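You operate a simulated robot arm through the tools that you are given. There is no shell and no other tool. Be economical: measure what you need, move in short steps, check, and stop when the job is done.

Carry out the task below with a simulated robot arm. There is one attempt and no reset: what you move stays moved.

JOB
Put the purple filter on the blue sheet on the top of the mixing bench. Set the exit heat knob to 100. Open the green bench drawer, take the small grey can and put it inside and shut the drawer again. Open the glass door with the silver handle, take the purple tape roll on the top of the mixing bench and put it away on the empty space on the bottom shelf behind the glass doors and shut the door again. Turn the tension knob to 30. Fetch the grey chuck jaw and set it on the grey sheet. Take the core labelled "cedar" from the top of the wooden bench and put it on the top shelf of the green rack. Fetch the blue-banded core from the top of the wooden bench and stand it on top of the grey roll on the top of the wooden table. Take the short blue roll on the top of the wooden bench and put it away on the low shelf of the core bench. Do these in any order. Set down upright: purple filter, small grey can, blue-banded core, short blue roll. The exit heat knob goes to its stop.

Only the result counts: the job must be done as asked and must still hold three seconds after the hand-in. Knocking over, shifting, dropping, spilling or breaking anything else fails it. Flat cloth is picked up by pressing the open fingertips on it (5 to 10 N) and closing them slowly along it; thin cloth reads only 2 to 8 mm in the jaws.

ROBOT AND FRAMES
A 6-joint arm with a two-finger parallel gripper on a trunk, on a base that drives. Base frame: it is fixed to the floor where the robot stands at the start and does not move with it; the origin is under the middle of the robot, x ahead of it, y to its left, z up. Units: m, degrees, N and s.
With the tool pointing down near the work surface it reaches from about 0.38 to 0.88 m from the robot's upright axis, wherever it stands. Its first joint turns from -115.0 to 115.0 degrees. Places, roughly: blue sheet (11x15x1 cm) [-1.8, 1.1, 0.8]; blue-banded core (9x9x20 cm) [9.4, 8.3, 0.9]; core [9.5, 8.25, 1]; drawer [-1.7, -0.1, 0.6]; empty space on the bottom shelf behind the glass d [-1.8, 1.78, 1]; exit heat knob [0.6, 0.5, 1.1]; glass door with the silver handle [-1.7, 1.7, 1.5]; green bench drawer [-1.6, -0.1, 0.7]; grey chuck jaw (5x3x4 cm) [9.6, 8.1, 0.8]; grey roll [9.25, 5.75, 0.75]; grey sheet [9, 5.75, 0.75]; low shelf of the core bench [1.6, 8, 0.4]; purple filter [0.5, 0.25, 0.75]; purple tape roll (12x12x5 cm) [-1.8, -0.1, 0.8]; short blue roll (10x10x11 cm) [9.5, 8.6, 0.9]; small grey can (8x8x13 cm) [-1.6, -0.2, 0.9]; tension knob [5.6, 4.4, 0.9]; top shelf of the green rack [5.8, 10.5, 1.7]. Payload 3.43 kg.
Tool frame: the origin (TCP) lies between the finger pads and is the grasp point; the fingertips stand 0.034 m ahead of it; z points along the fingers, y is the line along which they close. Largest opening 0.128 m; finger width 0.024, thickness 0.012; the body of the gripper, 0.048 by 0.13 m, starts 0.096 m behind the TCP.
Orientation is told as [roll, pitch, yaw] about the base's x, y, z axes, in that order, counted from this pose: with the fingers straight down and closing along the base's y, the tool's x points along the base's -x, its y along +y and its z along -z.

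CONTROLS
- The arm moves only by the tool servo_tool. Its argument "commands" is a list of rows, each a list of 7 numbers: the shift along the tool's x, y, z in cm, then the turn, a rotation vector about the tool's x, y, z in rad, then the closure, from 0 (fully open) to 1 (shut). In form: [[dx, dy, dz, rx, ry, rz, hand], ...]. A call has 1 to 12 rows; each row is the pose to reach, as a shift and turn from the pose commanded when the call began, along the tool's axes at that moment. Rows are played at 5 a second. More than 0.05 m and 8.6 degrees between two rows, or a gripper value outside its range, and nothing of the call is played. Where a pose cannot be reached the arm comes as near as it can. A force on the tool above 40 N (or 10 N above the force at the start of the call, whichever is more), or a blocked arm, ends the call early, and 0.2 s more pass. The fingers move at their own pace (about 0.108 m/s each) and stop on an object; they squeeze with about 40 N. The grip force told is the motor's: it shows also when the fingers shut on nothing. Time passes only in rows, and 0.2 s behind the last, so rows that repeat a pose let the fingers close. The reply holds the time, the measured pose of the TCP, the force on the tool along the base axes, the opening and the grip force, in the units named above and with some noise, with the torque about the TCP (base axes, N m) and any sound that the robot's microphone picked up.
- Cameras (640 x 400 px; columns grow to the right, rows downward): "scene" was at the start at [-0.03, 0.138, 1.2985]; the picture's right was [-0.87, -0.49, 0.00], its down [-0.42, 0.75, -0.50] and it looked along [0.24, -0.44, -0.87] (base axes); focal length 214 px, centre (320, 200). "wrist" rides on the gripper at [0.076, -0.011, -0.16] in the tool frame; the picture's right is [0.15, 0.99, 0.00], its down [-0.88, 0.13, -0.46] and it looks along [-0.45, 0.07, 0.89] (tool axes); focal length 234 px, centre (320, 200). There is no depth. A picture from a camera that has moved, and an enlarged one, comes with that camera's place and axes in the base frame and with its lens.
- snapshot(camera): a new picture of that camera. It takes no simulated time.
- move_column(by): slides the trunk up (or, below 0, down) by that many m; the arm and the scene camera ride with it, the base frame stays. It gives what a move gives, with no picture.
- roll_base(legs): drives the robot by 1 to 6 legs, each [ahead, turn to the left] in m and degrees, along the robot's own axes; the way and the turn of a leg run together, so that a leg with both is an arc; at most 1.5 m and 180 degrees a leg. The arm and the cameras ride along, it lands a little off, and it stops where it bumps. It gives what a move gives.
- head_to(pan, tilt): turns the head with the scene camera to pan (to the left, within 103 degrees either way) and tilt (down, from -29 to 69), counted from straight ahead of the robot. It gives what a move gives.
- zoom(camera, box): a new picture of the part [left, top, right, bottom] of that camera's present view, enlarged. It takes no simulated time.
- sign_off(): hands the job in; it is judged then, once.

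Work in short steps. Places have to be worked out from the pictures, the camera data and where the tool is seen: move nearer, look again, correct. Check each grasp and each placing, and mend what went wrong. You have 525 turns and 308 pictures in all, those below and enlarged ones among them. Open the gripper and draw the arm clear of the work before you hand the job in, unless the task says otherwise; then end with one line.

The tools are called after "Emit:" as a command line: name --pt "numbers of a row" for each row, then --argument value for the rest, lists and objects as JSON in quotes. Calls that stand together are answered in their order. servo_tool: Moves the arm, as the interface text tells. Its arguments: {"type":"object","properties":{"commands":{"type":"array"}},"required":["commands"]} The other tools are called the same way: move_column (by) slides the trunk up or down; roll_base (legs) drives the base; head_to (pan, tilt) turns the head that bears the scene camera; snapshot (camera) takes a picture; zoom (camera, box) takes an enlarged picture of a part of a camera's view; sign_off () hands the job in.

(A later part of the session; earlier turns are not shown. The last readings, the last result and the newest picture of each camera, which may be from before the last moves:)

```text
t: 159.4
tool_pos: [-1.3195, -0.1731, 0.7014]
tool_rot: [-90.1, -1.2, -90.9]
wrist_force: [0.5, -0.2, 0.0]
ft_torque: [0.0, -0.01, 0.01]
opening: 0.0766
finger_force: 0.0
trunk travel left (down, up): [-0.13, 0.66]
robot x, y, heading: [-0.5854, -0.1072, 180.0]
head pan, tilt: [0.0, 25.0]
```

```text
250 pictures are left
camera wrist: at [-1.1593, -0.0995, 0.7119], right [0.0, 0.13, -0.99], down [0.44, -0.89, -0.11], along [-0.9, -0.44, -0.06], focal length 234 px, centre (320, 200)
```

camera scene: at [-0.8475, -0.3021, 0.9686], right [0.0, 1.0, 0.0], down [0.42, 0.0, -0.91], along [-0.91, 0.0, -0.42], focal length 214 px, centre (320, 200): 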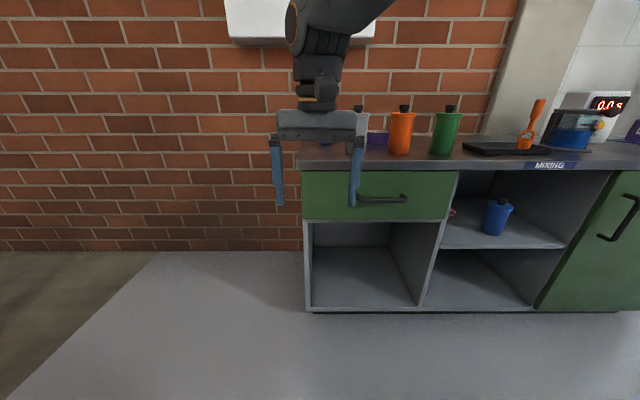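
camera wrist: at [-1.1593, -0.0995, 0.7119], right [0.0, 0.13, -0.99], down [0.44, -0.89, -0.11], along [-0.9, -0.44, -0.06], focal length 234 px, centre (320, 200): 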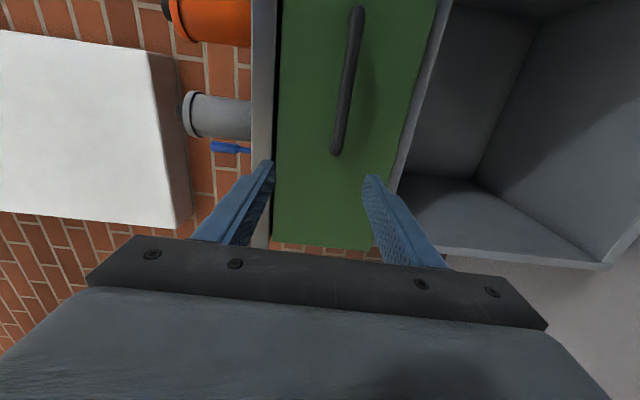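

Handle is at z≈0.681. Shift 6 cm along +y, 2 cm down, and advance part-way.

Emit:
servo_tool --pt "2 1 0 0 0 0 0.4" --pt "4 2 2 0 0 0 0.4" --pt "6 2 4 0 0 0 0.45" --pt "6 2 6 0 0 0 0.5"

Emit:
snapshot --camera "wrist"

```text
t: 160.4
tool_pos: [-1.3724, -0.1601, 0.6912]
tool_rot: [-89.9, -1.1, -93.2]
wrist_force: [-0.2, 0.4, -0.2]
ft_torque: [0.02, -0.02, 0.0]
opening: 0.0641
finger_force: 0.1
out of reach, approached as far as the arm can: row 1, 2, 3, 4
trunk travel left (down, up): [-0.13, 0.66]
robot x, y, heading: [-0.5884, -0.1087, 179.9]
head pan, tilt: [0.0, 25.0]
```

```text
249 pictures are left
camera wrist: at [-1.2096, -0.0921, 0.7019], right [0.01, 0.13, -0.99], down [0.41, -0.91, -0.11], along [-0.91, -0.4, -0.06], focal length 234 px, centre (320, 200)
```

wrist: 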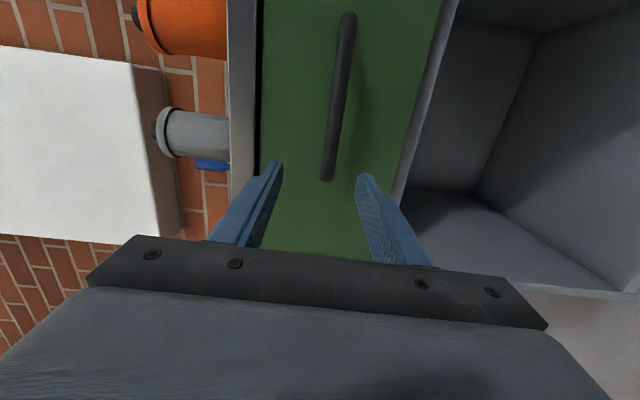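

The rolled wrist can't shift sideways further, so I shift the base laterally by ~5 cm with a small back-turn-forward-turn manoeuvre.

Emit:
roll_base --legs '[[-0.15, 0], [0, -30], [0.11, 0], [0, 30]]'

Emit:
snapshot --camera "wrist"

```text
t: 165.5
tool_pos: [-1.3164, -0.1108, 0.6905]
tool_rot: [-89.7, -1.1, -92.7]
wrist_force: [0.1, -0.3, -0.2]
ft_torque: [0.0, 0.0, -0.01]
opening: 0.064
finger_force: 0.1
trunk travel left (down, up): [-0.13, 0.66]
robot x, y, heading: [-0.5361, -0.0517, -179.9]
head pan, tilt: [0.0, 25.0]
```

```text
248 pictures are left
camera wrist: at [-1.1539, -0.0423, 0.7018], right [0.01, 0.13, -0.99], down [0.41, -0.9, -0.11], along [-0.91, -0.41, -0.06], focal length 234 px, centre (320, 200)
```

wrist: 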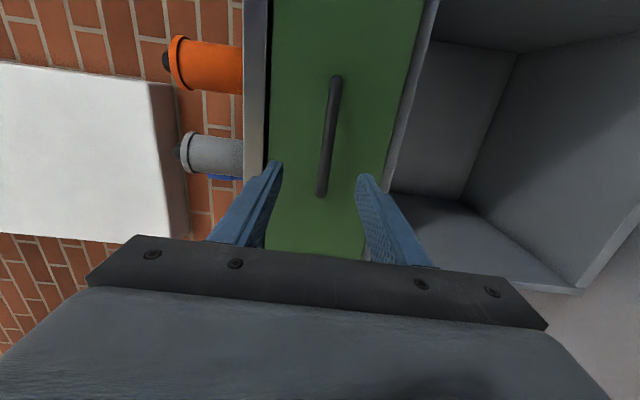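

Bar centred; lower 7 mm and roll forward 0.11 m with fingers straddling the bar.

Emit:
move_column --by -0.007

Emit:
roll_base --legs '[[0.11, 0]]'

Emit:
snapshot --camera "wrist"

```text
t: 166.1
tool_pos: [-1.3164, -0.1114, 0.6837]
tool_rot: [-89.8, -1.1, -92.6]
wrist_force: [-0.2, -0.1, -0.7]
ft_torque: [0.01, -0.02, 0.0]
opening: 0.064
finger_force: 0.1
trunk travel left (down, up): [-0.123, 0.667]
robot x, y, heading: [-0.5309, -0.0534, -179.4]
head pan, tilt: [0.0, 25.0]
```

```text
t: 167.2
tool_pos: [-1.4265, -0.1118, 0.6829]
tool_rot: [-89.8, -1.1, -92.7]
wrist_force: [-0.1, -0.5, -0.1]
ft_torque: [-0.02, 0.01, -0.02]
opening: 0.0639
finger_force: 0.0
trunk travel left (down, up): [-0.123, 0.667]
robot x, y, heading: [-0.6409, -0.0533, -179.4]
head pan, tilt: [0.0, 25.0]
```

```text
247 pictures are left
camera wrist: at [-1.2636, -0.0426, 0.6948], right [0.01, 0.13, -0.99], down [0.41, -0.9, -0.11], along [-0.91, -0.41, -0.06], focal length 234 px, centre (320, 200)
```

wrist: 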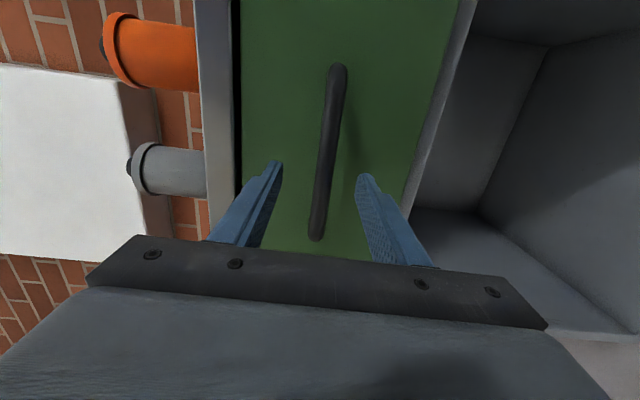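

Close on the bar.

Emit:
servo_tool --pt "0 0 0.3 0 0 0 0.7" --pt "0 0 0.3 0 0 0 1" --pt "0 0 0.3 0 0 0 1" --pt "0 0 0.3 0 0 0 1"

Emit:
zoom --camera "wrist" --box '[200, 60, 440, 280]'

```text
t: 168.2
tool_pos: [-1.4291, -0.1117, 0.6808]
tool_rot: [-89.4, -1.0, -92.8]
wrist_force: [0.7, 0.2, -26.4]
ft_torque: [1.14, -0.92, 0.27]
opening: 0.0158
finger_force: 45.2
trunk travel left (down, up): [-0.123, 0.667]
robot x, y, heading: [-0.6429, -0.0524, -179.5]
head pan, tilt: [0.0, 25.0]
```

```text
1.82 times, centred on (320, 170) of wrist
camera zoom: at [-1.2667, -0.0425, 0.6928], right [0.02, 0.13, -0.99], down [0.41, -0.9, -0.11], along [-0.91, -0.41, -0.07], focal length 426 px, centre (320, 254)
```

zoom: 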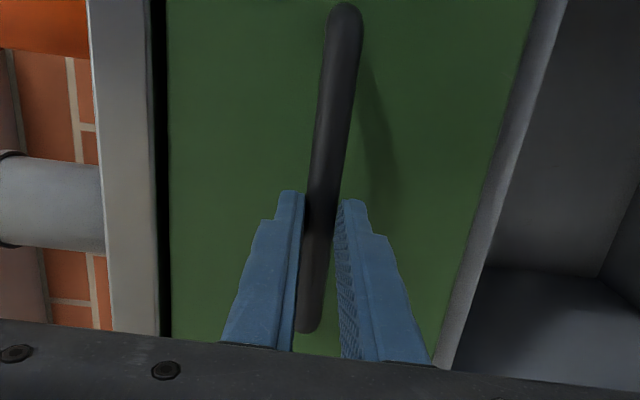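

Bar gripped (1.6 cm). Pull the drawer by backing the base 0.15 m first.

Emit:
roll_base --legs '[[-0.15, 0]]'

Emit:
snapshot --camera "scene"

```text
t: 169.6
tool_pos: [-1.2773, -0.1111, 0.6804]
tool_rot: [-89.4, -1.0, -92.8]
wrist_force: [-0.5, -4.6, -34.7]
ft_torque: [1.03, -1.25, 0.27]
opening: 0.0161
finger_force: 45.5
trunk travel left (down, up): [-0.123, 0.667]
robot x, y, heading: [-0.489, -0.0484, -179.5]
head pan, tilt: [0.0, 25.0]
```

```text
245 pictures are left
camera scene: at [-0.6547, -0.2486, 0.8713], right [-0.01, 1.0, 0.0], down [0.42, 0.0, -0.91], along [-0.91, -0.01, -0.42], focal length 214 px, centre (320, 200)
```

scene: 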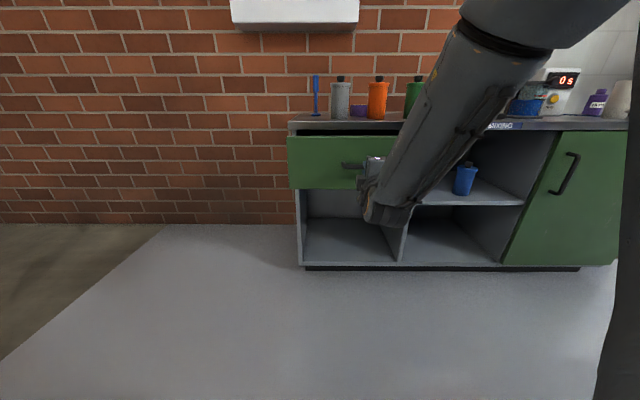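

Drawer follows. Pull another 0.13 m.

Emit:
roll_base --legs '[[-0.13, 0]]'

Emit:
snapshot --camera "scene"

```text
t: 170.9
tool_pos: [-1.1474, -0.1075, 0.6835]
tool_rot: [-89.6, -1.1, -92.9]
wrist_force: [-0.3, 0.1, 0.1]
ft_torque: [0.0, -0.01, 0.01]
opening: 0.0003
finger_force: 33.4
trunk travel left (down, up): [-0.123, 0.667]
robot x, y, heading: [-0.3602, -0.0522, -179.9]
head pan, tilt: [0.0, 25.0]
```

```text
244 pictures are left
camera scene: at [-0.524, -0.247, 0.8717], right [-0.01, 1.0, 0.0], down [0.42, 0.0, -0.91], along [-0.91, -0.01, -0.42], focal length 214 px, centre (320, 200)
```

scene: 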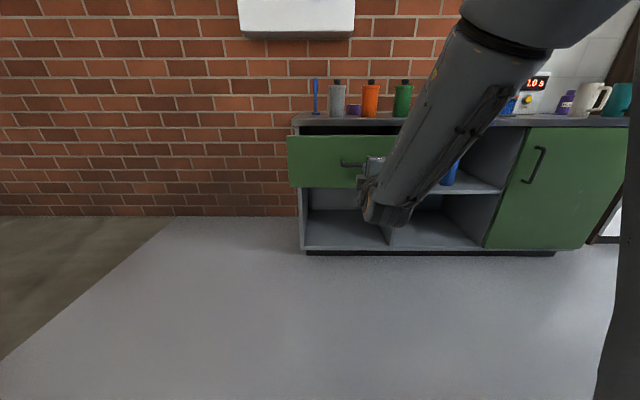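

Drawer stopped (its travel limit or slip); the hand is free. Raise the trunk and refold the hand to point down.

Emit:
servo_tool --pt "0 0 0 0 0 0.14 0.5" --pt "0 0 0 0 0 0.28 0" --pt "0 0 0 0 0 0.42 0" --pt "0 0 0 0 0 0.56 0" --pt "0 0 0 0 0 0.7 0" --pt "0 0 0 0 0 0.84 0" --pt "0 0 0 0 0 0.98 0" --pt "0 0 0 0 0 1.12 0" --pt "0 0 0 0 0 1.26 0" --pt "0 0 0 0 0 1.4 0" --pt "0 0 0 0 0 1.54 0" --pt "0 0 0 0 0 1.57 0"

Emit:
move_column --by 0.477

Emit:
servo_tool --pt "0 0 -1 0 0.14 0 0" --pt "0 0 -2 0 0.28 0 0" --pt "0 0 -3 0 0.42 0 0" --pt "0 0 -5 0 0.56 0 0" --pt "0 0 -7 0 0.7 0 0" --pt "0 0 -9 0 0.84 0 0" --pt "0 0 -11 0 0.98 0 0" --pt "0 0 -13 0 1.12 0 0" --pt "0 0 -15 0 1.26 0 0" --pt "0 0 -18 0 1.4 0 0" --pt "0 0 -21 0 1.54 0 0" --pt "0 0 -24 0 1.57 0 0"

Emit:
head_to --pan 0 --tilt 30

Emit:
snapshot --camera "scene"

```text
t: 173.5
tool_pos: [-1.1468, -0.1085, 0.6815]
tool_rot: [69.8, -88.9, 107.4]
wrist_force: [-0.1, 0.4, 0.0]
ft_torque: [-0.01, -0.02, -0.02]
opening: 0.1282
finger_force: 0.1
trunk travel left (down, up): [-0.123, 0.667]
robot x, y, heading: [-0.3574, -0.0518, -179.8]
head pan, tilt: [0.0, 25.0]
```

```text
refused: 0.477 is not a number from -0.4 to 0.4
```

```text
t: 176.1
tool_pos: [-0.9072, -0.1219, 0.6844]
tool_rot: [1.1, 0.5, 177.2]
wrist_force: [0.1, 0.4, -0.1]
ft_torque: [0.04, -0.04, 0.02]
opening: 0.128
finger_force: 0.2
out of reach, approached as far as the arm can: row 5
trunk travel left (down, up): [-0.123, 0.667]
robot x, y, heading: [-0.3601, -0.0492, -179.3]
head pan, tilt: [0.0, 25.0]
```

```text
t: 176.8
tool_pos: [-0.9079, -0.1224, 0.6831]
tool_rot: [1.0, 0.4, 177.1]
wrist_force: [0.2, 0.5, 0.4]
ft_torque: [-0.01, -0.01, 0.0]
opening: 0.1282
finger_force: 0.0
trunk travel left (down, up): [-0.123, 0.667]
robot x, y, heading: [-0.3581, -0.0545, -179.7]
head pan, tilt: [0.0, 30.0]
```

```text
243 pictures are left
camera scene: at [-0.5223, -0.2471, 0.8637], right [-0.01, 1.0, 0.0], down [0.5, 0.0, -0.87], along [-0.87, 0.0, -0.5], focal length 214 px, centre (320, 200)
```

scene: 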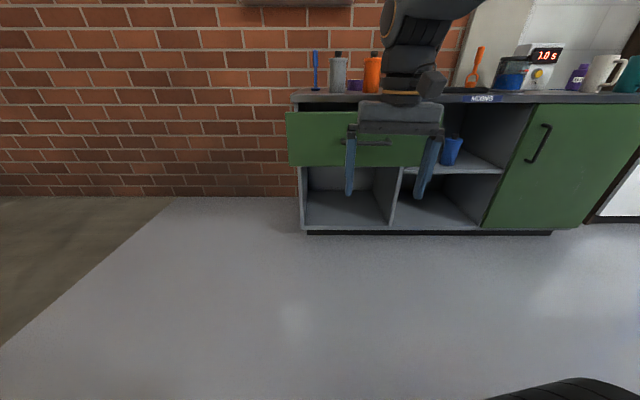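

Tool is down. Raise the trunk and look into the drawer.

Emit:
move_column --by 0.4

Emit:
move_column --by 0.17

Emit:
head_to --pan 5 --tilt 40

Emit:
snapshot --camera "scene"

```text
t: 180.6
tool_pos: [-0.9085, -0.1199, 1.0834]
tool_rot: [1.0, 0.4, 177.3]
wrist_force: [0.2, 0.0, -0.2]
ft_torque: [0.01, -0.01, 0.02]
opening: 0.1281
finger_force: 0.2
trunk travel left (down, up): [-0.523, 0.267]
robot x, y, heading: [-0.3612, -0.0525, -179.7]
head pan, tilt: [0.0, 30.0]
```

```text
t: 182.5
tool_pos: [-0.9085, -0.1201, 1.2537]
tool_rot: [1.0, 0.4, 177.2]
wrist_force: [-0.1, 0.4, -0.2]
ft_torque: [0.01, 0.0, 0.01]
opening: 0.1284
finger_force: 0.0
trunk travel left (down, up): [-0.693, 0.097]
robot x, y, heading: [-0.3567, -0.0545, -179.4]
head pan, tilt: [0.0, 30.0]
```

```text
t: 183.2
tool_pos: [-0.9074, -0.1205, 1.2541]
tool_rot: [1.1, 0.4, 177.2]
wrist_force: [-0.1, 1.0, 0.3]
ft_torque: [-0.01, -0.03, -0.01]
opening: 0.1281
finger_force: 0.1
trunk travel left (down, up): [-0.693, 0.097]
robot x, y, heading: [-0.3592, -0.0551, -179.8]
head pan, tilt: [5.0, 40.0]
```

```text
242 pictures are left
camera scene: at [-0.358, -0.2535, 1.4184], right [-0.09, 1.0, 0.0], down [0.64, 0.06, -0.77], along [-0.76, -0.07, -0.64], focal length 214 px, centre (320, 200)
```

scene: 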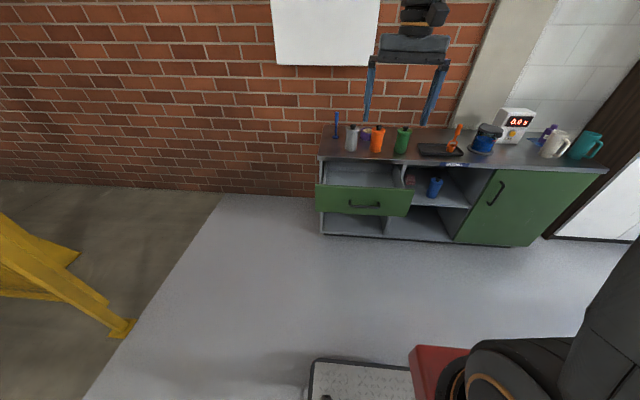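

Emit:
zoom --camera "scene" --box '[305, 110, 445, 240]'

```text
3.08 times, centred on (375, 175) of scene
camera zoom: at [-0.358, -0.2535, 1.4184], right [-0.09, 1.0, 0.0], down [0.64, 0.06, -0.77], along [-0.76, -0.07, -0.64], focal length 660 px, centre (151, 277)
```

zoom: 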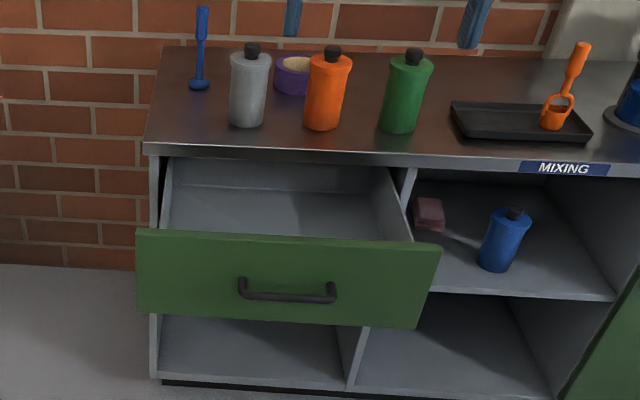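

Drawer opened about 22 cm (front at x≈-1.26). Drive 0.45 m nearer, to reach the can and drawer from above.

Emit:
roll_base --legs '[[0.44, 0]]'

Emit:
move_column --by -0.1

Emit:
servo_tool --pt "-4 1 0 0 0 0 0" --pt "-8 2 0 0 0 0 0" --pt "-12 3 0 0 0 0 0" --pt "-16 4.5 0 0 0 0 0" --pt "-20 5.5 0 0 0 0 0"

Emit:
snapshot --camera "wrist"

Emit:
snapshot --camera "scene"

```text
t: 185.9
tool_pos: [-1.3529, -0.1192, 1.2538]
tool_rot: [1.0, 0.4, 176.9]
wrist_force: [-0.3, -0.6, 0.2]
ft_torque: [-0.02, 0.0, -0.02]
opening: 0.1278
finger_force: 0.1
trunk travel left (down, up): [-0.693, 0.097]
robot x, y, heading: [-0.8036, -0.0573, -179.9]
head pan, tilt: [5.0, 40.0]
```

```text
t: 187.3
tool_pos: [-1.3537, -0.1187, 1.1538]
tool_rot: [1.0, 0.3, 176.8]
wrist_force: [-0.1, 0.1, 0.4]
ft_torque: [0.01, 0.02, 0.01]
opening: 0.1279
finger_force: 0.0
trunk travel left (down, up): [-0.593, 0.197]
robot x, y, heading: [-0.8043, -0.0526, -180.2]
head pan, tilt: [5.0, 40.0]
```

```text
t: 188.5
tool_pos: [-1.5564, -0.1647, 1.1545]
tool_rot: [1.0, 0.2, 176.9]
wrist_force: [1.3, -0.3, 0.9]
ft_torque: [0.02, 0.08, -0.01]
opening: 0.1279
finger_force: 0.1
trunk travel left (down, up): [-0.593, 0.197]
robot x, y, heading: [-0.8015, -0.0497, -179.9]
head pan, tilt: [5.0, 40.0]
```

```text
240 pictures are left
camera wrist: at [-1.4804, -0.1537, 1.3162], right [0.09, -1.0, 0.02], down [-0.89, -0.07, 0.45], along [-0.45, -0.06, -0.89], focal length 234 px, centre (320, 200)
```

wrist: 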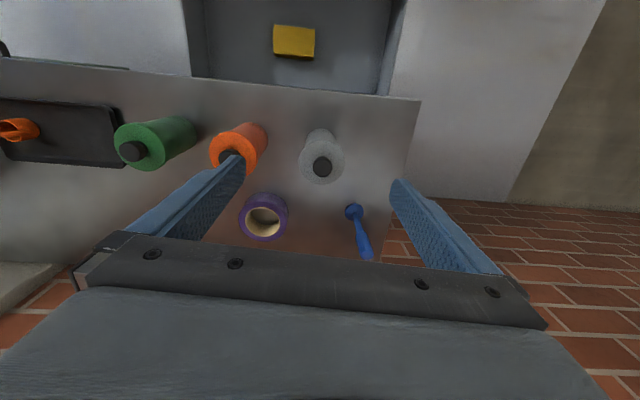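

```text
239 pictures are left
camera scene: at [-0.8314, -0.2549, 1.3184], right [-0.09, 1.0, 0.0], down [0.64, 0.06, -0.77], along [-0.76, -0.07, -0.64], focal length 214 px, centre (320, 200)
```

scene: 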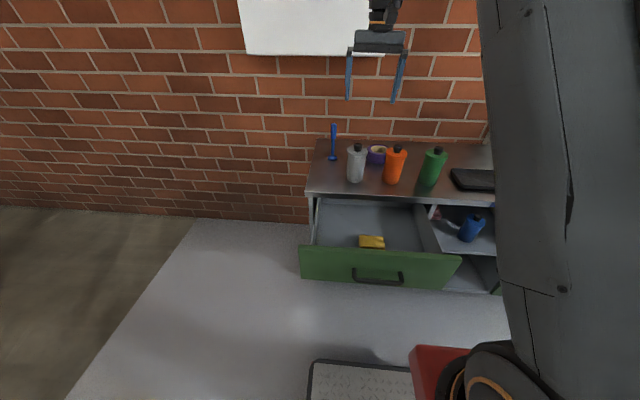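

Note a yellow item in the drawer around (-1.40, -0.10); I'll place the can at y≈-0.25. Can centre ≈(-1.605, -0.176). Lower over it in stages.

Emit:
servo_tool --pt "-2.4 0.7 3 0 0 0 0" --pt "-4.8 1.4 6 0 0 0 0" --pt "-4.8 1.4 10 0 0 0 0" --pt "-4.8 1.4 13 0 0 0 0"

Emit:
snapshot --camera "wrist"

Emit:
zoom --camera "scene" --box '[300, 80, 460, 210]'

```text
t: 189.5
tool_pos: [-1.6037, -0.1779, 1.0238]
tool_rot: [1.1, 0.3, 177.0]
wrist_force: [-0.1, 0.8, -0.2]
ft_torque: [-0.01, 0.0, 0.0]
opening: 0.1281
finger_force: 0.0
trunk travel left (down, up): [-0.593, 0.197]
robot x, y, heading: [-0.8076, -0.0552, -180.0]
head pan, tilt: [5.0, 40.0]
```

```text
238 pictures are left
camera wrist: at [-1.5285, -0.1675, 1.1852], right [0.09, -1.0, 0.02], down [-0.89, -0.07, 0.45], along [-0.45, -0.06, -0.89], focal length 234 px, centre (320, 200)
```

wrist: 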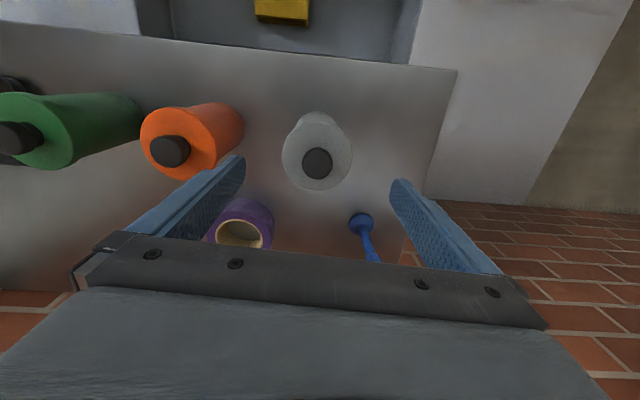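

```text
3.08 times, centred on (380, 145) of scene
camera zoom: at [-0.8319, -0.255, 1.3183], right [-0.09, 1.0, 0.0], down [0.64, 0.06, -0.77], along [-0.76, -0.07, -0.64], focal length 660 px, centre (135, 369)
```

zoom: 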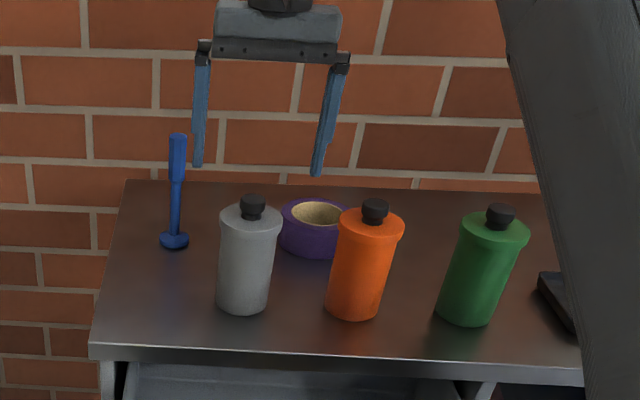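

Aligned; descend to 0.868 and grip.

Emit:
servo_tool --pt "-0.2 0 4 0 0 0 0" --pt "-0.2 0 8 0 0 0 0" --pt "-0.2 0 12 0 0 0 0" --pt "-0.2 0 15.4 0 0 0 0" --pt "-0.2 0 15.4 0 0 0 0.5" --pt "-0.2 0 15.4 0 0 0 1" --pt "-0.2 0 15.4 0 0 0 1"

Emit:
zoom --camera "scene" --box '[300, 80, 460, 210]'

```text
t: 191.1
tool_pos: [-1.6068, -0.1804, 0.8693]
tool_rot: [0.9, 0.4, 176.8]
wrist_force: [0.3, 2.5, 4.4]
ft_torque: [-0.1, -0.01, -0.02]
opening: 0.084
finger_force: 39.4
trunk travel left (down, up): [-0.593, 0.197]
robot x, y, heading: [-0.8073, -0.0512, -180.1]
head pan, tilt: [5.0, 40.0]
```

```text
3.08 times, centred on (380, 145) of scene
camera zoom: at [-0.8319, -0.2549, 1.3184], right [-0.09, 1.0, 0.0], down [0.64, 0.06, -0.77], along [-0.76, -0.07, -0.64], focal length 660 px, centre (135, 369)
```

zoom: 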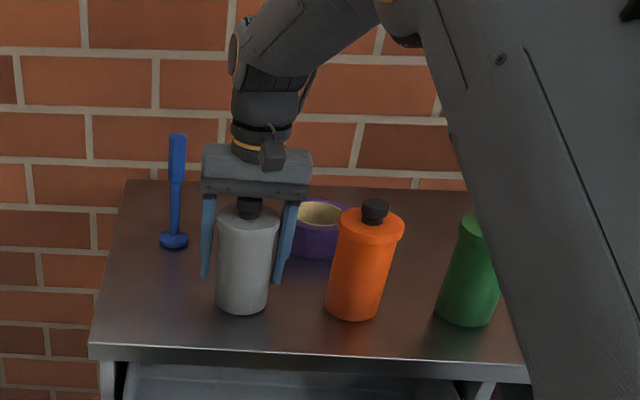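

Gripped (8.4 cm). Lift straight up, then carry over the open drawer at (-1.38, -0.255).

Emit:
servo_tool --pt "0 0 -4 0 0 0 1" --pt "0 0 -8 0 0 0 1" --pt "0 0 -12 0 0 0 1" --pt "3 0.8 -15 0 0 0 1" --pt "6 1.6 -17 0 0 0 1" --pt "9 2.4 -17 0 0 0 1" --pt "12 3.2 -17 0 0 0 1" --pt "15 4.2 -17 0 0 0 1" --pt "18 5.2 -17 0 0 0 1" --pt "21 6 -17 0 0 0 1" --pt "22.6 6.3 -17 0 0 0 1"

Emit:
snapshot --camera "wrist"

Emit:
snapshot --camera "scene"

```text
t: 193.5
tool_pos: [-1.3852, -0.2508, 1.0428]
tool_rot: [1.1, 0.3, 176.9]
wrist_force: [-0.8, -0.1, 0.3]
ft_torque: [0.02, -0.03, 0.04]
opening: 0.0842
finger_force: 40.3
trunk travel left (down, up): [-0.593, 0.197]
robot x, y, heading: [-0.8093, -0.0546, -179.9]
head pan, tilt: [5.0, 40.0]
heard: snap
```

```text
235 pictures are left
camera wrist: at [-1.3095, -0.2399, 1.2039], right [0.09, -1.0, 0.02], down [-0.89, -0.07, 0.45], along [-0.45, -0.06, -0.89], focal length 234 px, centre (320, 200)
```

wrist: 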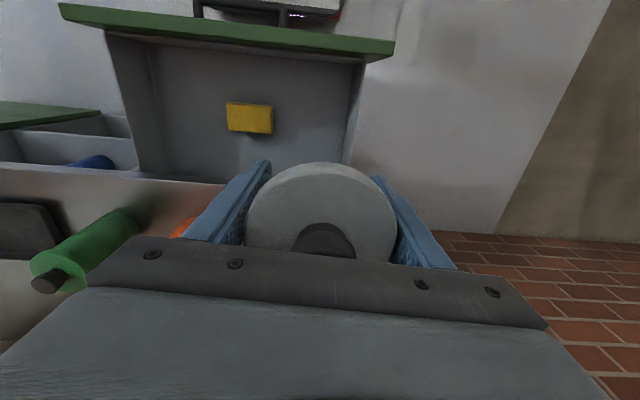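

```text
234 pictures are left
camera scene: at [-0.8322, -0.255, 1.3183], right [-0.09, 1.0, 0.0], down [0.64, 0.06, -0.77], along [-0.76, -0.07, -0.64], focal length 214 px, centre (320, 200)
```

scene: 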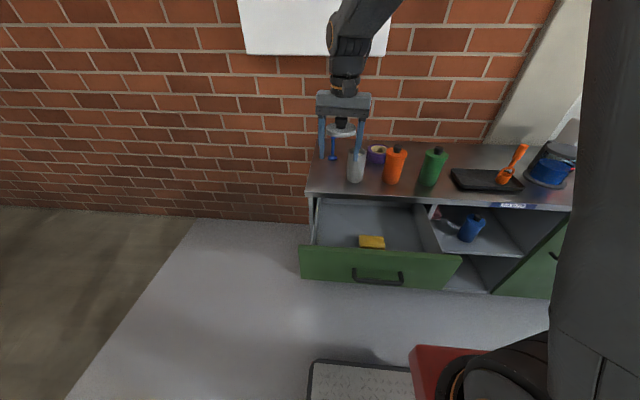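

A snap: the lid came off in the hand and the can stayed. Zoom to see it before snapping it back on.

Emit:
zoom --camera "scene" --box '[300, 80, 420, 200]'

```text
3.33 times, centred on (360, 140) of scene
camera zoom: at [-0.8322, -0.255, 1.3183], right [-0.09, 1.0, 0.0], down [0.64, 0.06, -0.77], along [-0.76, -0.07, -0.64], focal length 715 px, centre (187, 400)
```

zoom: 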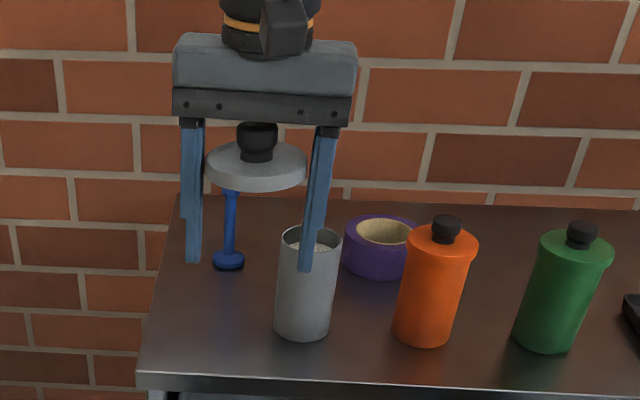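

The can stands open with contents in it; I retrace the exact path to put the lid back, stopping 2 cm above.

Emit:
servo_tool --pt "-4 -1.1 0 0 0 0 1" --pt "-8 -2.2 0 0 0 0 1" --pt "-12 -3.3 0 0 0 0 1" --pt "-16 -4.5 0 0 0 0 1" --pt "-20 -5.6 0 0 0 0 1" --pt "-22.6 -6.3 0 0 0 0 1" --pt "-22.6 -6.3 3 0 0 0 1" --pt "-22.6 -6.3 7 0 0 0 1" --pt "-22.6 -6.3 11 0 0 0 1" --pt "-22.6 -6.3 14 0 0 0 1"

Emit:
zoom --camera "scene" --box '[300, 80, 420, 200]'

Emit:
snapshot --camera "wrist"

```text
t: 195.7
tool_pos: [-1.6064, -0.1778, 0.8996]
tool_rot: [1.0, 0.3, 176.9]
wrist_force: [-0.6, -0.5, -0.1]
ft_torque: [-0.01, 0.03, 0.0]
opening: 0.0839
finger_force: 40.6
trunk travel left (down, up): [-0.593, 0.197]
robot x, y, heading: [-0.8065, -0.0528, -179.9]
head pan, tilt: [5.0, 40.0]
```

```text
3.33 times, centred on (360, 140) of scene
camera zoom: at [-0.8319, -0.255, 1.3183], right [-0.09, 1.0, 0.0], down [0.64, 0.06, -0.77], along [-0.76, -0.07, -0.64], focal length 715 px, centre (187, 400)
```

zoom: 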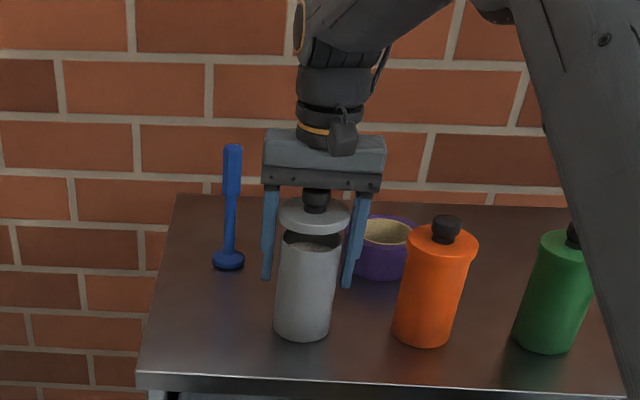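

```text
231 pictures are left
camera wrist: at [-1.5311, -0.1672, 1.0597], right [0.09, -1.0, 0.02], down [-0.89, -0.07, 0.45], along [-0.45, -0.06, -0.89], focal length 234 px, centre (320, 200)
```

wrist: 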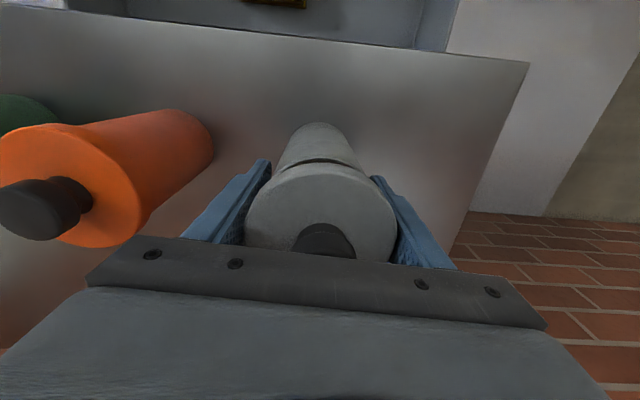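

Lid hovers concentric above the can. Lower 3 cm then press gently, listening for the snap.

Emit:
servo_tool --pt "0 0 1 0 0 0 1" --pt "0 0 2 0 0 0 1" --pt "0 0 2.6 0 0 0 1" --pt "0 0 3.0 0 0 0 1"

Emit:
servo_tool --pt "0 0 0.2 0 0 0 1" --pt "0 0 0.4 0 0 0 1"

Emit:
zoom --camera "scene" --box '[300, 80, 420, 200]'

```text
t: 196.7
tool_pos: [-1.6041, -0.1797, 0.8697]
tool_rot: [1.1, 0.4, 176.9]
wrist_force: [-0.6, 0.0, -0.6]
ft_torque: [-0.01, 0.02, 0.05]
opening: 0.0841
finger_force: 39.8
trunk travel left (down, up): [-0.593, 0.197]
robot x, y, heading: [-0.8048, -0.0518, -180.1]
head pan, tilt: [5.0, 40.0]
```

```text
t: 197.3
tool_pos: [-1.6069, -0.1797, 0.8677]
tool_rot: [1.1, 0.2, 176.8]
wrist_force: [-0.7, -0.6, 14.0]
ft_torque: [-0.4, -0.06, -0.02]
opening: 0.0838
finger_force: 39.9
trunk travel left (down, up): [-0.593, 0.197]
robot x, y, heading: [-0.8068, -0.0517, -180.0]
head pan, tilt: [5.0, 40.0]
```

```text
3.33 times, centred on (360, 140) of scene
camera zoom: at [-0.8314, -0.255, 1.3185], right [-0.09, 1.0, 0.0], down [0.64, 0.06, -0.77], along [-0.76, -0.07, -0.64], focal length 715 px, centre (187, 400)
```

zoom: 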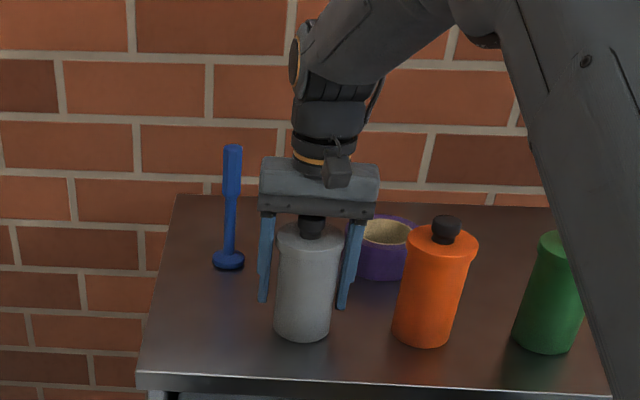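

Lid seated and pressing 14 N; press further to snap.

Emit:
servo_tool --pt "0 0 0.2 0 0 0 1" --pt "0 0 0.4 0 0 0 1" --pt "0 0 0.5 0 0 0 1"

```text
t: 198.0
tool_pos: [-1.6056, -0.1791, 0.8657]
tool_rot: [1.3, 0.0, 177.0]
wrist_force: [4.7, 1.1, 12.3]
ft_torque: [-0.06, -0.1, -0.04]
opening: 0.0842
finger_force: 40.4
trunk travel left (down, up): [-0.593, 0.197]
robot x, y, heading: [-0.8039, -0.0552, -179.7]
head pan, tilt: [5.0, 40.0]
stopped in row 3: the force on the tool passed its limit at 42 N (the readings are from after the stop); the commanded pose is now the measured one
```

42 N pressed. Release the lid and rise, then inspect.

Emit:
servo_tool --pt "0 0 -0.1 0 0 0 0.8" --pt "0 0 -0.1 0 0 0 0.3" --pt "0 0 -0.1 0 0 0 0" --pt "0 0 -0.1 0 0 0 0" --pt "0 0 -4 0 0 0 0" --pt "0 0 -8 0 0 0 0" --pt "0 0 -12 0 0 0 0" --pt "0 0 -16 0 0 0 0"

Emit:
zoom --camera "scene" --box '[320, 120, 420, 200]'

```text
t: 199.8
tool_pos: [-1.6066, -0.1764, 1.0259]
tool_rot: [1.0, 0.1, 176.9]
wrist_force: [-0.7, -0.3, -0.2]
ft_torque: [0.01, -0.02, 0.02]
opening: 0.1278
finger_force: 0.1
trunk travel left (down, up): [-0.593, 0.197]
robot x, y, heading: [-0.8041, -0.0501, -180.1]
head pan, tilt: [5.0, 40.0]
heard: snap
```

```text
5.00 times, centred on (370, 160) of scene
camera zoom: at [-0.8322, -0.2551, 1.3183], right [-0.09, 1.0, 0.0], down [0.64, 0.06, -0.77], along [-0.76, -0.07, -0.64], focal length 1072 px, centre (70, 400)
```

zoom: 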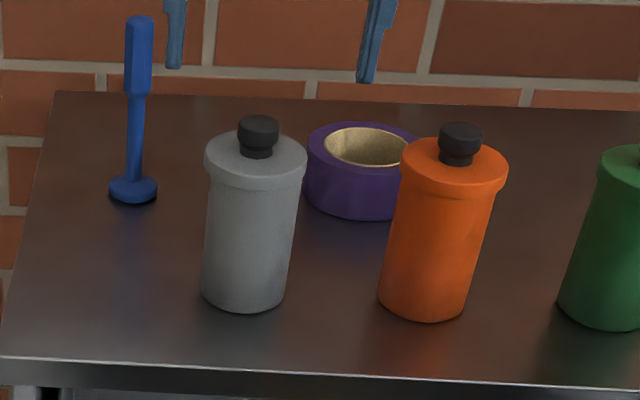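

A second snap: the lid is back on. Now grip the body below the lid from the front with the hand tilted ~50°, starting from a pre-grasp in front of the can.

Emit:
servo_tool --pt "4 0 0 0 0 0 0" --pt "8 0 0 0 -0.145 0 0" --pt "11.5 0 0 0 -0.29 0 0" --pt "11.5 0 1 0 -0.435 0 0" --pt "11.5 0 3 0 -0.58 0 0" --pt "11.5 0 5 0 -0.725 0 0" --pt "11.5 0 7.3 0 -0.87 0 0"

Emit:
snapshot --camera "wrist"

Emit:
zoom --camera "scene" --box '[300, 80, 460, 210]'

```text
t: 201.4
tool_pos: [-1.4835, -0.1677, 0.9508]
tool_rot: [4.5, -44.1, 166.2]
wrist_force: [-2.0, -1.7, 1.8]
ft_torque: [0.16, -0.33, -0.02]
opening: 0.128
finger_force: 0.0
out of reach, approached as far as the arm can: row 6, 7
trunk travel left (down, up): [-0.593, 0.197]
robot x, y, heading: [-0.8033, -0.0534, -179.8]
head pan, tilt: [5.0, 40.0]
```

```text
228 pictures are left
camera wrist: at [-1.3181, -0.1834, 1.0128], right [-0.08, -1.0, -0.05], down [-0.32, -0.02, 0.95], along [-0.94, 0.09, -0.32], focal length 234 px, centre (320, 200)
```

wrist: 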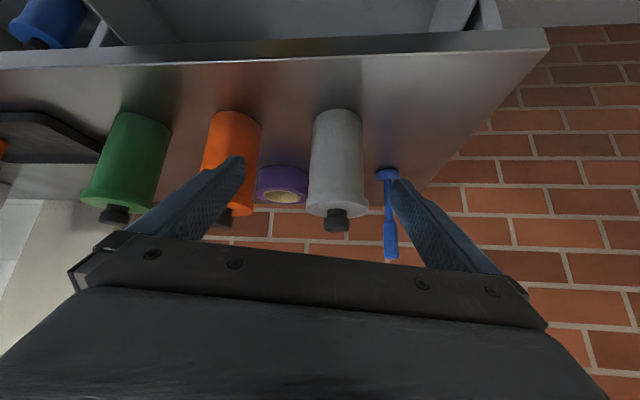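

```text
3.08 times, centred on (380, 145) of scene
camera zoom: at [-0.8316, -0.2549, 1.3184], right [-0.09, 1.0, 0.0], down [0.64, 0.06, -0.77], along [-0.76, -0.07, -0.64], focal length 660 px, centre (135, 369)
```

zoom: 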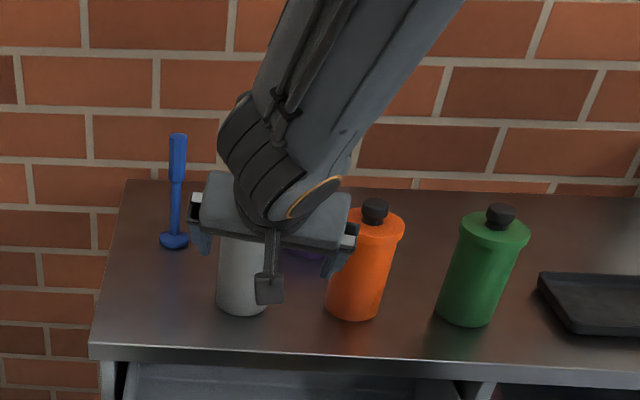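

Tilt reached 44° with slight yaw. Compute grasp offset in tool axes: (-1.7, +2.7, +15.1 cm); align first, then advance.

Emit:
servo_tool --pt "-0.8 1.4 0 0 0 0 0" --pt "-1.7 2.7 1 0 0 0 0" --pt "-1.7 2.7 4 0 0 0 0" --pt "-1.7 2.7 7 0 0 0 0" --pt "-1.7 2.7 10 0 0 0 0"

Emit:
snapshot --camera "wrist"

```text
t: 202.6
tool_pos: [-1.5785, -0.1982, 0.9013]
tool_rot: [-0.3, -46.7, 175.9]
wrist_force: [-0.9, 0.0, 1.2]
ft_torque: [-0.02, -0.01, -0.04]
opening: 0.1279
finger_force: 0.0
trunk travel left (down, up): [-0.593, 0.197]
robot x, y, heading: [-0.8067, -0.0522, -179.8]
head pan, tilt: [5.0, 40.0]
```

```text
226 pictures are left
camera wrist: at [-1.4095, -0.199, 0.9578], right [0.03, -0.99, -0.11], down [-0.28, -0.11, 0.95], along [-0.96, 0.0, -0.28], focal length 234 px, centre (320, 200)
```

wrist: 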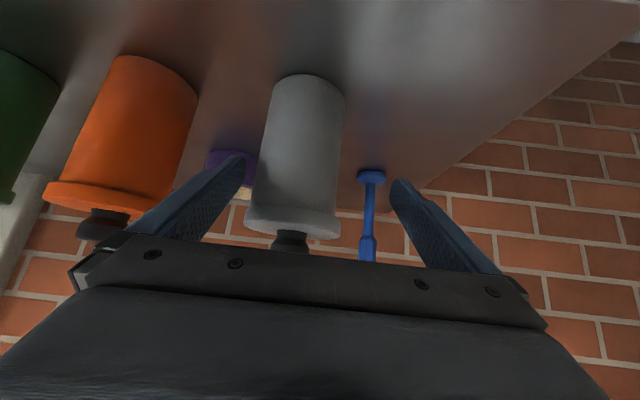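

The hand settled straighter; correct: (+1.3, −1.9, +5.0 cm) with the lateral move first.

Emit:
servo_tool --pt "0.6 -1.9 0 0 0 0 0" --pt "1.3 -1.9 2 0 0 0 0" --pt "1.3 -1.9 4 0 0 0 0" --pt "1.3 -1.9 5 0 0 0 0"

Emit:
snapshot --camera "wrist"

Emit:
zoom --camera "scene" --box '[300, 80, 460, 210]'

```text
t: 203.6
tool_pos: [-1.6023, -0.1759, 0.8601]
tool_rot: [-0.3, -46.7, 176.0]
wrist_force: [-0.4, -0.3, 0.5]
ft_torque: [-0.02, 0.0, 0.02]
opening: 0.1279
finger_force: 0.0
trunk travel left (down, up): [-0.593, 0.197]
robot x, y, heading: [-0.8091, -0.0527, -180.0]
head pan, tilt: [5.0, 40.0]
```

```text
225 pictures are left
camera wrist: at [-1.4353, -0.1768, 0.915], right [0.03, -0.99, -0.11], down [-0.28, -0.11, 0.95], along [-0.96, 0.0, -0.28], focal length 234 px, centre (320, 200)
```

wrist: 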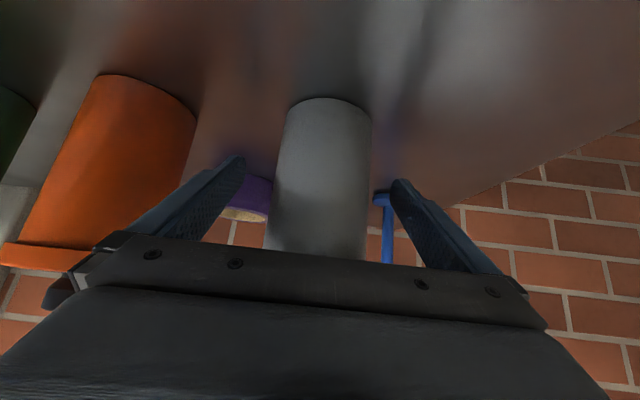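

```text
3.08 times, centred on (380, 145) of scene
camera zoom: at [-0.8318, -0.2551, 1.3183], right [-0.09, 1.0, 0.0], down [0.64, 0.06, -0.77], along [-0.76, -0.07, -0.64], focal length 660 px, centre (135, 369)
```

zoom: 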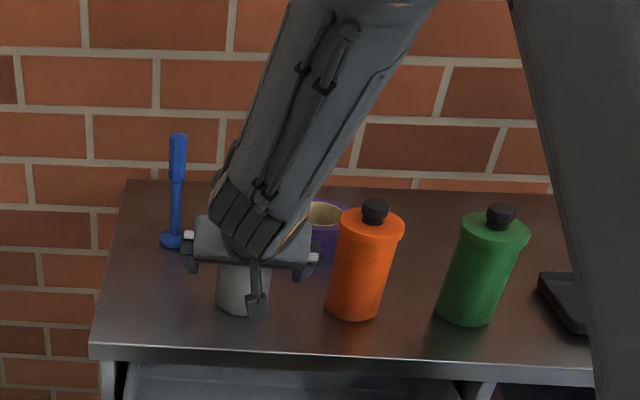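

Centred around the body below the lid; close.

Emit:
servo_tool --pt "0 0 0 0 0 0 0.3" --pt "0 0 0 0 0 0 0.6" --pt "0 0 0 0 0 0 1" --pt "0 0 0 0 0 0 1" --pt "0 0 0 0 0 0 1"

Emit:
servo_tool --pt "-0.7 0 -0.7 0 0 0 1" --pt "-1.4 0 -1.4 0 0 0 1" --pt "-3 0 -3 0 0 0 1" --pt "-5 0 -5 0 0 0 1" --pt "-8 0 -8 0 0 0 1"

Emit:
zoom --camera "scene" --box '[300, 60, 460, 200]'

```text
t: 204.8
tool_pos: [-1.6027, -0.1761, 0.8603]
tool_rot: [-0.3, -46.7, 176.1]
wrist_force: [-0.7, -0.9, 0.4]
ft_torque: [-0.26, 0.06, -0.03]
opening: 0.0719
finger_force: 40.6
trunk travel left (down, up): [-0.593, 0.197]
robot x, y, heading: [-0.8029, -0.0513, -179.8]
head pan, tilt: [5.0, 40.0]
```

```text
t: 206.0
tool_pos: [-1.6009, -0.1769, 0.9727]
tool_rot: [-0.2, -46.6, 176.0]
wrist_force: [-0.8, 0.1, -5.7]
ft_torque: [0.0, 0.04, -0.01]
opening: 0.0716
finger_force: 39.5
trunk travel left (down, up): [-0.593, 0.197]
robot x, y, heading: [-0.8085, -0.0555, -179.9]
head pan, tilt: [5.0, 40.0]
```

```text
2.86 times, centred on (380, 130) of scene
camera zoom: at [-0.8326, -0.2552, 1.3183], right [-0.09, 1.0, 0.0], down [0.64, 0.06, -0.77], along [-0.76, -0.07, -0.64], focal length 613 px, centre (149, 400)
```

zoom: 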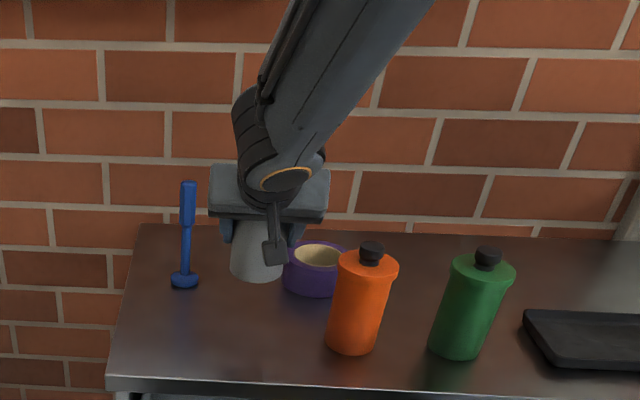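

Can held by its body and lifted. With this forward lean the hand would foul the drawer front, so I'll set the can down on the clear front-left of the bench and later regrip it diagonally from another robot position.

Emit:
servo_tool --pt "1.1 3 -1.1 0 0 0 1" --pt "2.2 6 -2.2 0 0 0 1" --pt "3.2 9 -3.4 0 0 0 1" --pt "5 9 -1.7 0 0 0 1" --pt "7 9 0.2 0 0 0 1" --pt "9 9 2.1 0 0 0 1" --pt "10.4 9 3.5 0 0 0 1"

Emit:
servo_tool --pt "0.3 0 0.3 0 0 0 1" --pt "0.6 0 0.6 0 0 0 1"

Emit:
snapshot --camera "wrist"

Emit:
zoom --camera "scene" --box '[300, 80, 460, 210]'

```text
t: 207.6
tool_pos: [-1.5594, -0.2716, 0.8739]
tool_rot: [-0.3, -46.8, 176.0]
wrist_force: [0.5, 0.8, -3.6]
ft_torque: [-0.02, -0.06, 0.05]
opening: 0.0714
finger_force: 40.1
trunk travel left (down, up): [-0.593, 0.197]
robot x, y, heading: [-0.8072, -0.0534, -179.7]
head pan, tilt: [5.0, 40.0]
```

```text
t: 208.2
tool_pos: [-1.5606, -0.2703, 0.8634]
tool_rot: [-0.3, -46.6, 176.0]
wrist_force: [-0.2, 0.1, -3.5]
ft_torque: [0.03, 0.03, 0.0]
opening: 0.0714
finger_force: 39.7
trunk travel left (down, up): [-0.593, 0.197]
robot x, y, heading: [-0.8037, -0.0565, -179.9]
head pan, tilt: [5.0, 40.0]
```

```text
222 pictures are left
camera wrist: at [-1.3922, -0.2709, 0.9197], right [0.03, -0.99, -0.11], down [-0.28, -0.11, 0.95], along [-0.96, 0.0, -0.28], focal length 234 px, centre (320, 200)
```

wrist: 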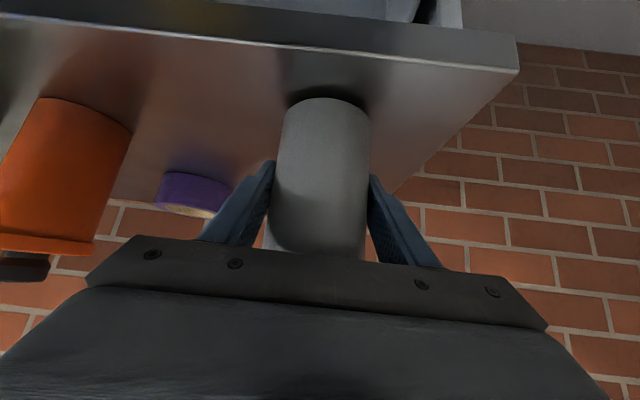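

```text
3.08 times, centred on (380, 145) of scene
camera zoom: at [-0.832, -0.2552, 1.3183], right [-0.09, 1.0, 0.0], down [0.64, 0.06, -0.77], along [-0.76, -0.07, -0.64], focal length 660 px, centre (135, 369)
```

zoom: 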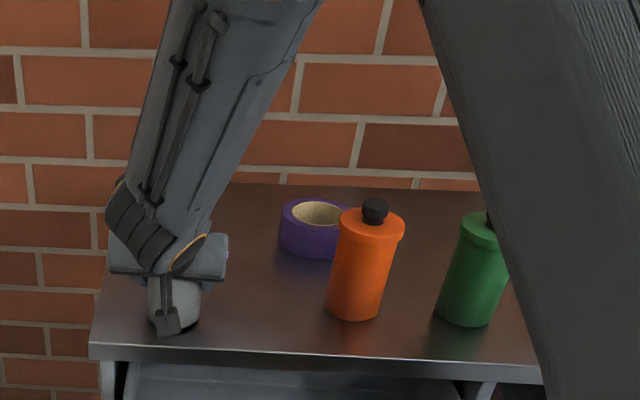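

Lower the last few millimetres to contact.

Emit:
servo_tool --pt "0.15 0 0.15 0 0 0 1" --pt "0.3 0 0.3 0 0 0 1"

Emit:
servo_tool --pt "0.1 0 0.1 0 0 0 1" --pt "0.2 0 0.2 0 0 0 1"

```text
t: 208.8
tool_pos: [-1.5617, -0.2694, 0.8602]
tool_rot: [-0.3, -46.7, 176.0]
wrist_force: [-0.5, -0.4, -5.3]
ft_torque: [0.02, 0.02, 0.01]
opening: 0.0711
finger_force: 40.0
trunk travel left (down, up): [-0.593, 0.197]
robot x, y, heading: [-0.8012, -0.0512, -179.8]
head pan, tilt: [5.0, 40.0]
```

```text
t: 209.4
tool_pos: [-1.5624, -0.2688, 0.8597]
tool_rot: [-0.1, -46.9, 175.8]
wrist_force: [4.5, -0.2, 18.2]
ft_torque: [-0.4, -0.92, 0.09]
opening: 0.0714
finger_force: 40.3
trunk travel left (down, up): [-0.593, 0.197]
robot x, y, heading: [-0.8044, -0.0542, -179.9]
head pan, tilt: [5.0, 40.0]
```

Contact. Open and retreat backward-up along the fingers.

Emit:
servo_tool --pt "-0.15 0 -0.15 0 0 0 0.8" --pt "-0.15 0 -0.15 0 0 0 0.4" --pt "-0.15 0 -0.15 0 0 0 0" --pt "-0.15 0 -0.15 0 0 0 0" --pt "-0.15 0 -3 0 0 0 0" --pt "-0.15 0 -7 0 0 0 0" --pt "-0.15 0 -11 0 0 0 0" --pt "-0.15 0 -15 0 0 0 0" --pt "-3 0 -18 0 0 0 0" --pt "-6 0 -20 0 0 0 0" --pt "-10 0 -20 0 0 0 0"

Emit:
snapshot --camera "scene"

```text
t: 211.8
tool_pos: [-1.4841, -0.2756, 1.0681]
tool_rot: [-0.2, -46.6, 175.9]
wrist_force: [-0.3, 0.8, -0.3]
ft_torque: [-0.02, -0.01, -0.01]
opening: 0.128
finger_force: 0.1
trunk travel left (down, up): [-0.593, 0.197]
robot x, y, heading: [-0.8005, -0.0518, -180.0]
head pan, tilt: [5.0, 40.0]
```

```text
220 pictures are left
camera scene: at [-0.8318, -0.2552, 1.3183], right [-0.09, 1.0, 0.0], down [0.64, 0.06, -0.77], along [-0.76, -0.07, -0.64], focal length 214 px, centre (320, 200)
```

scene: 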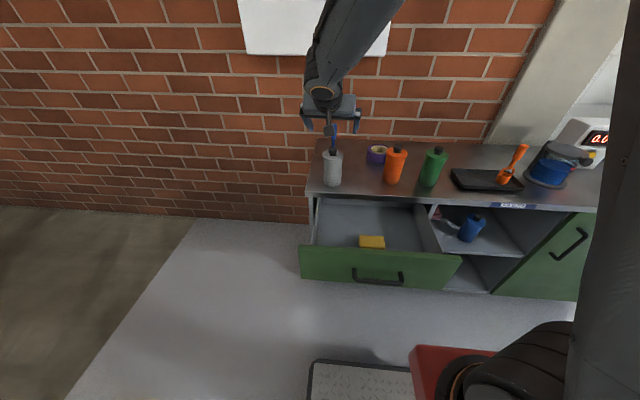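

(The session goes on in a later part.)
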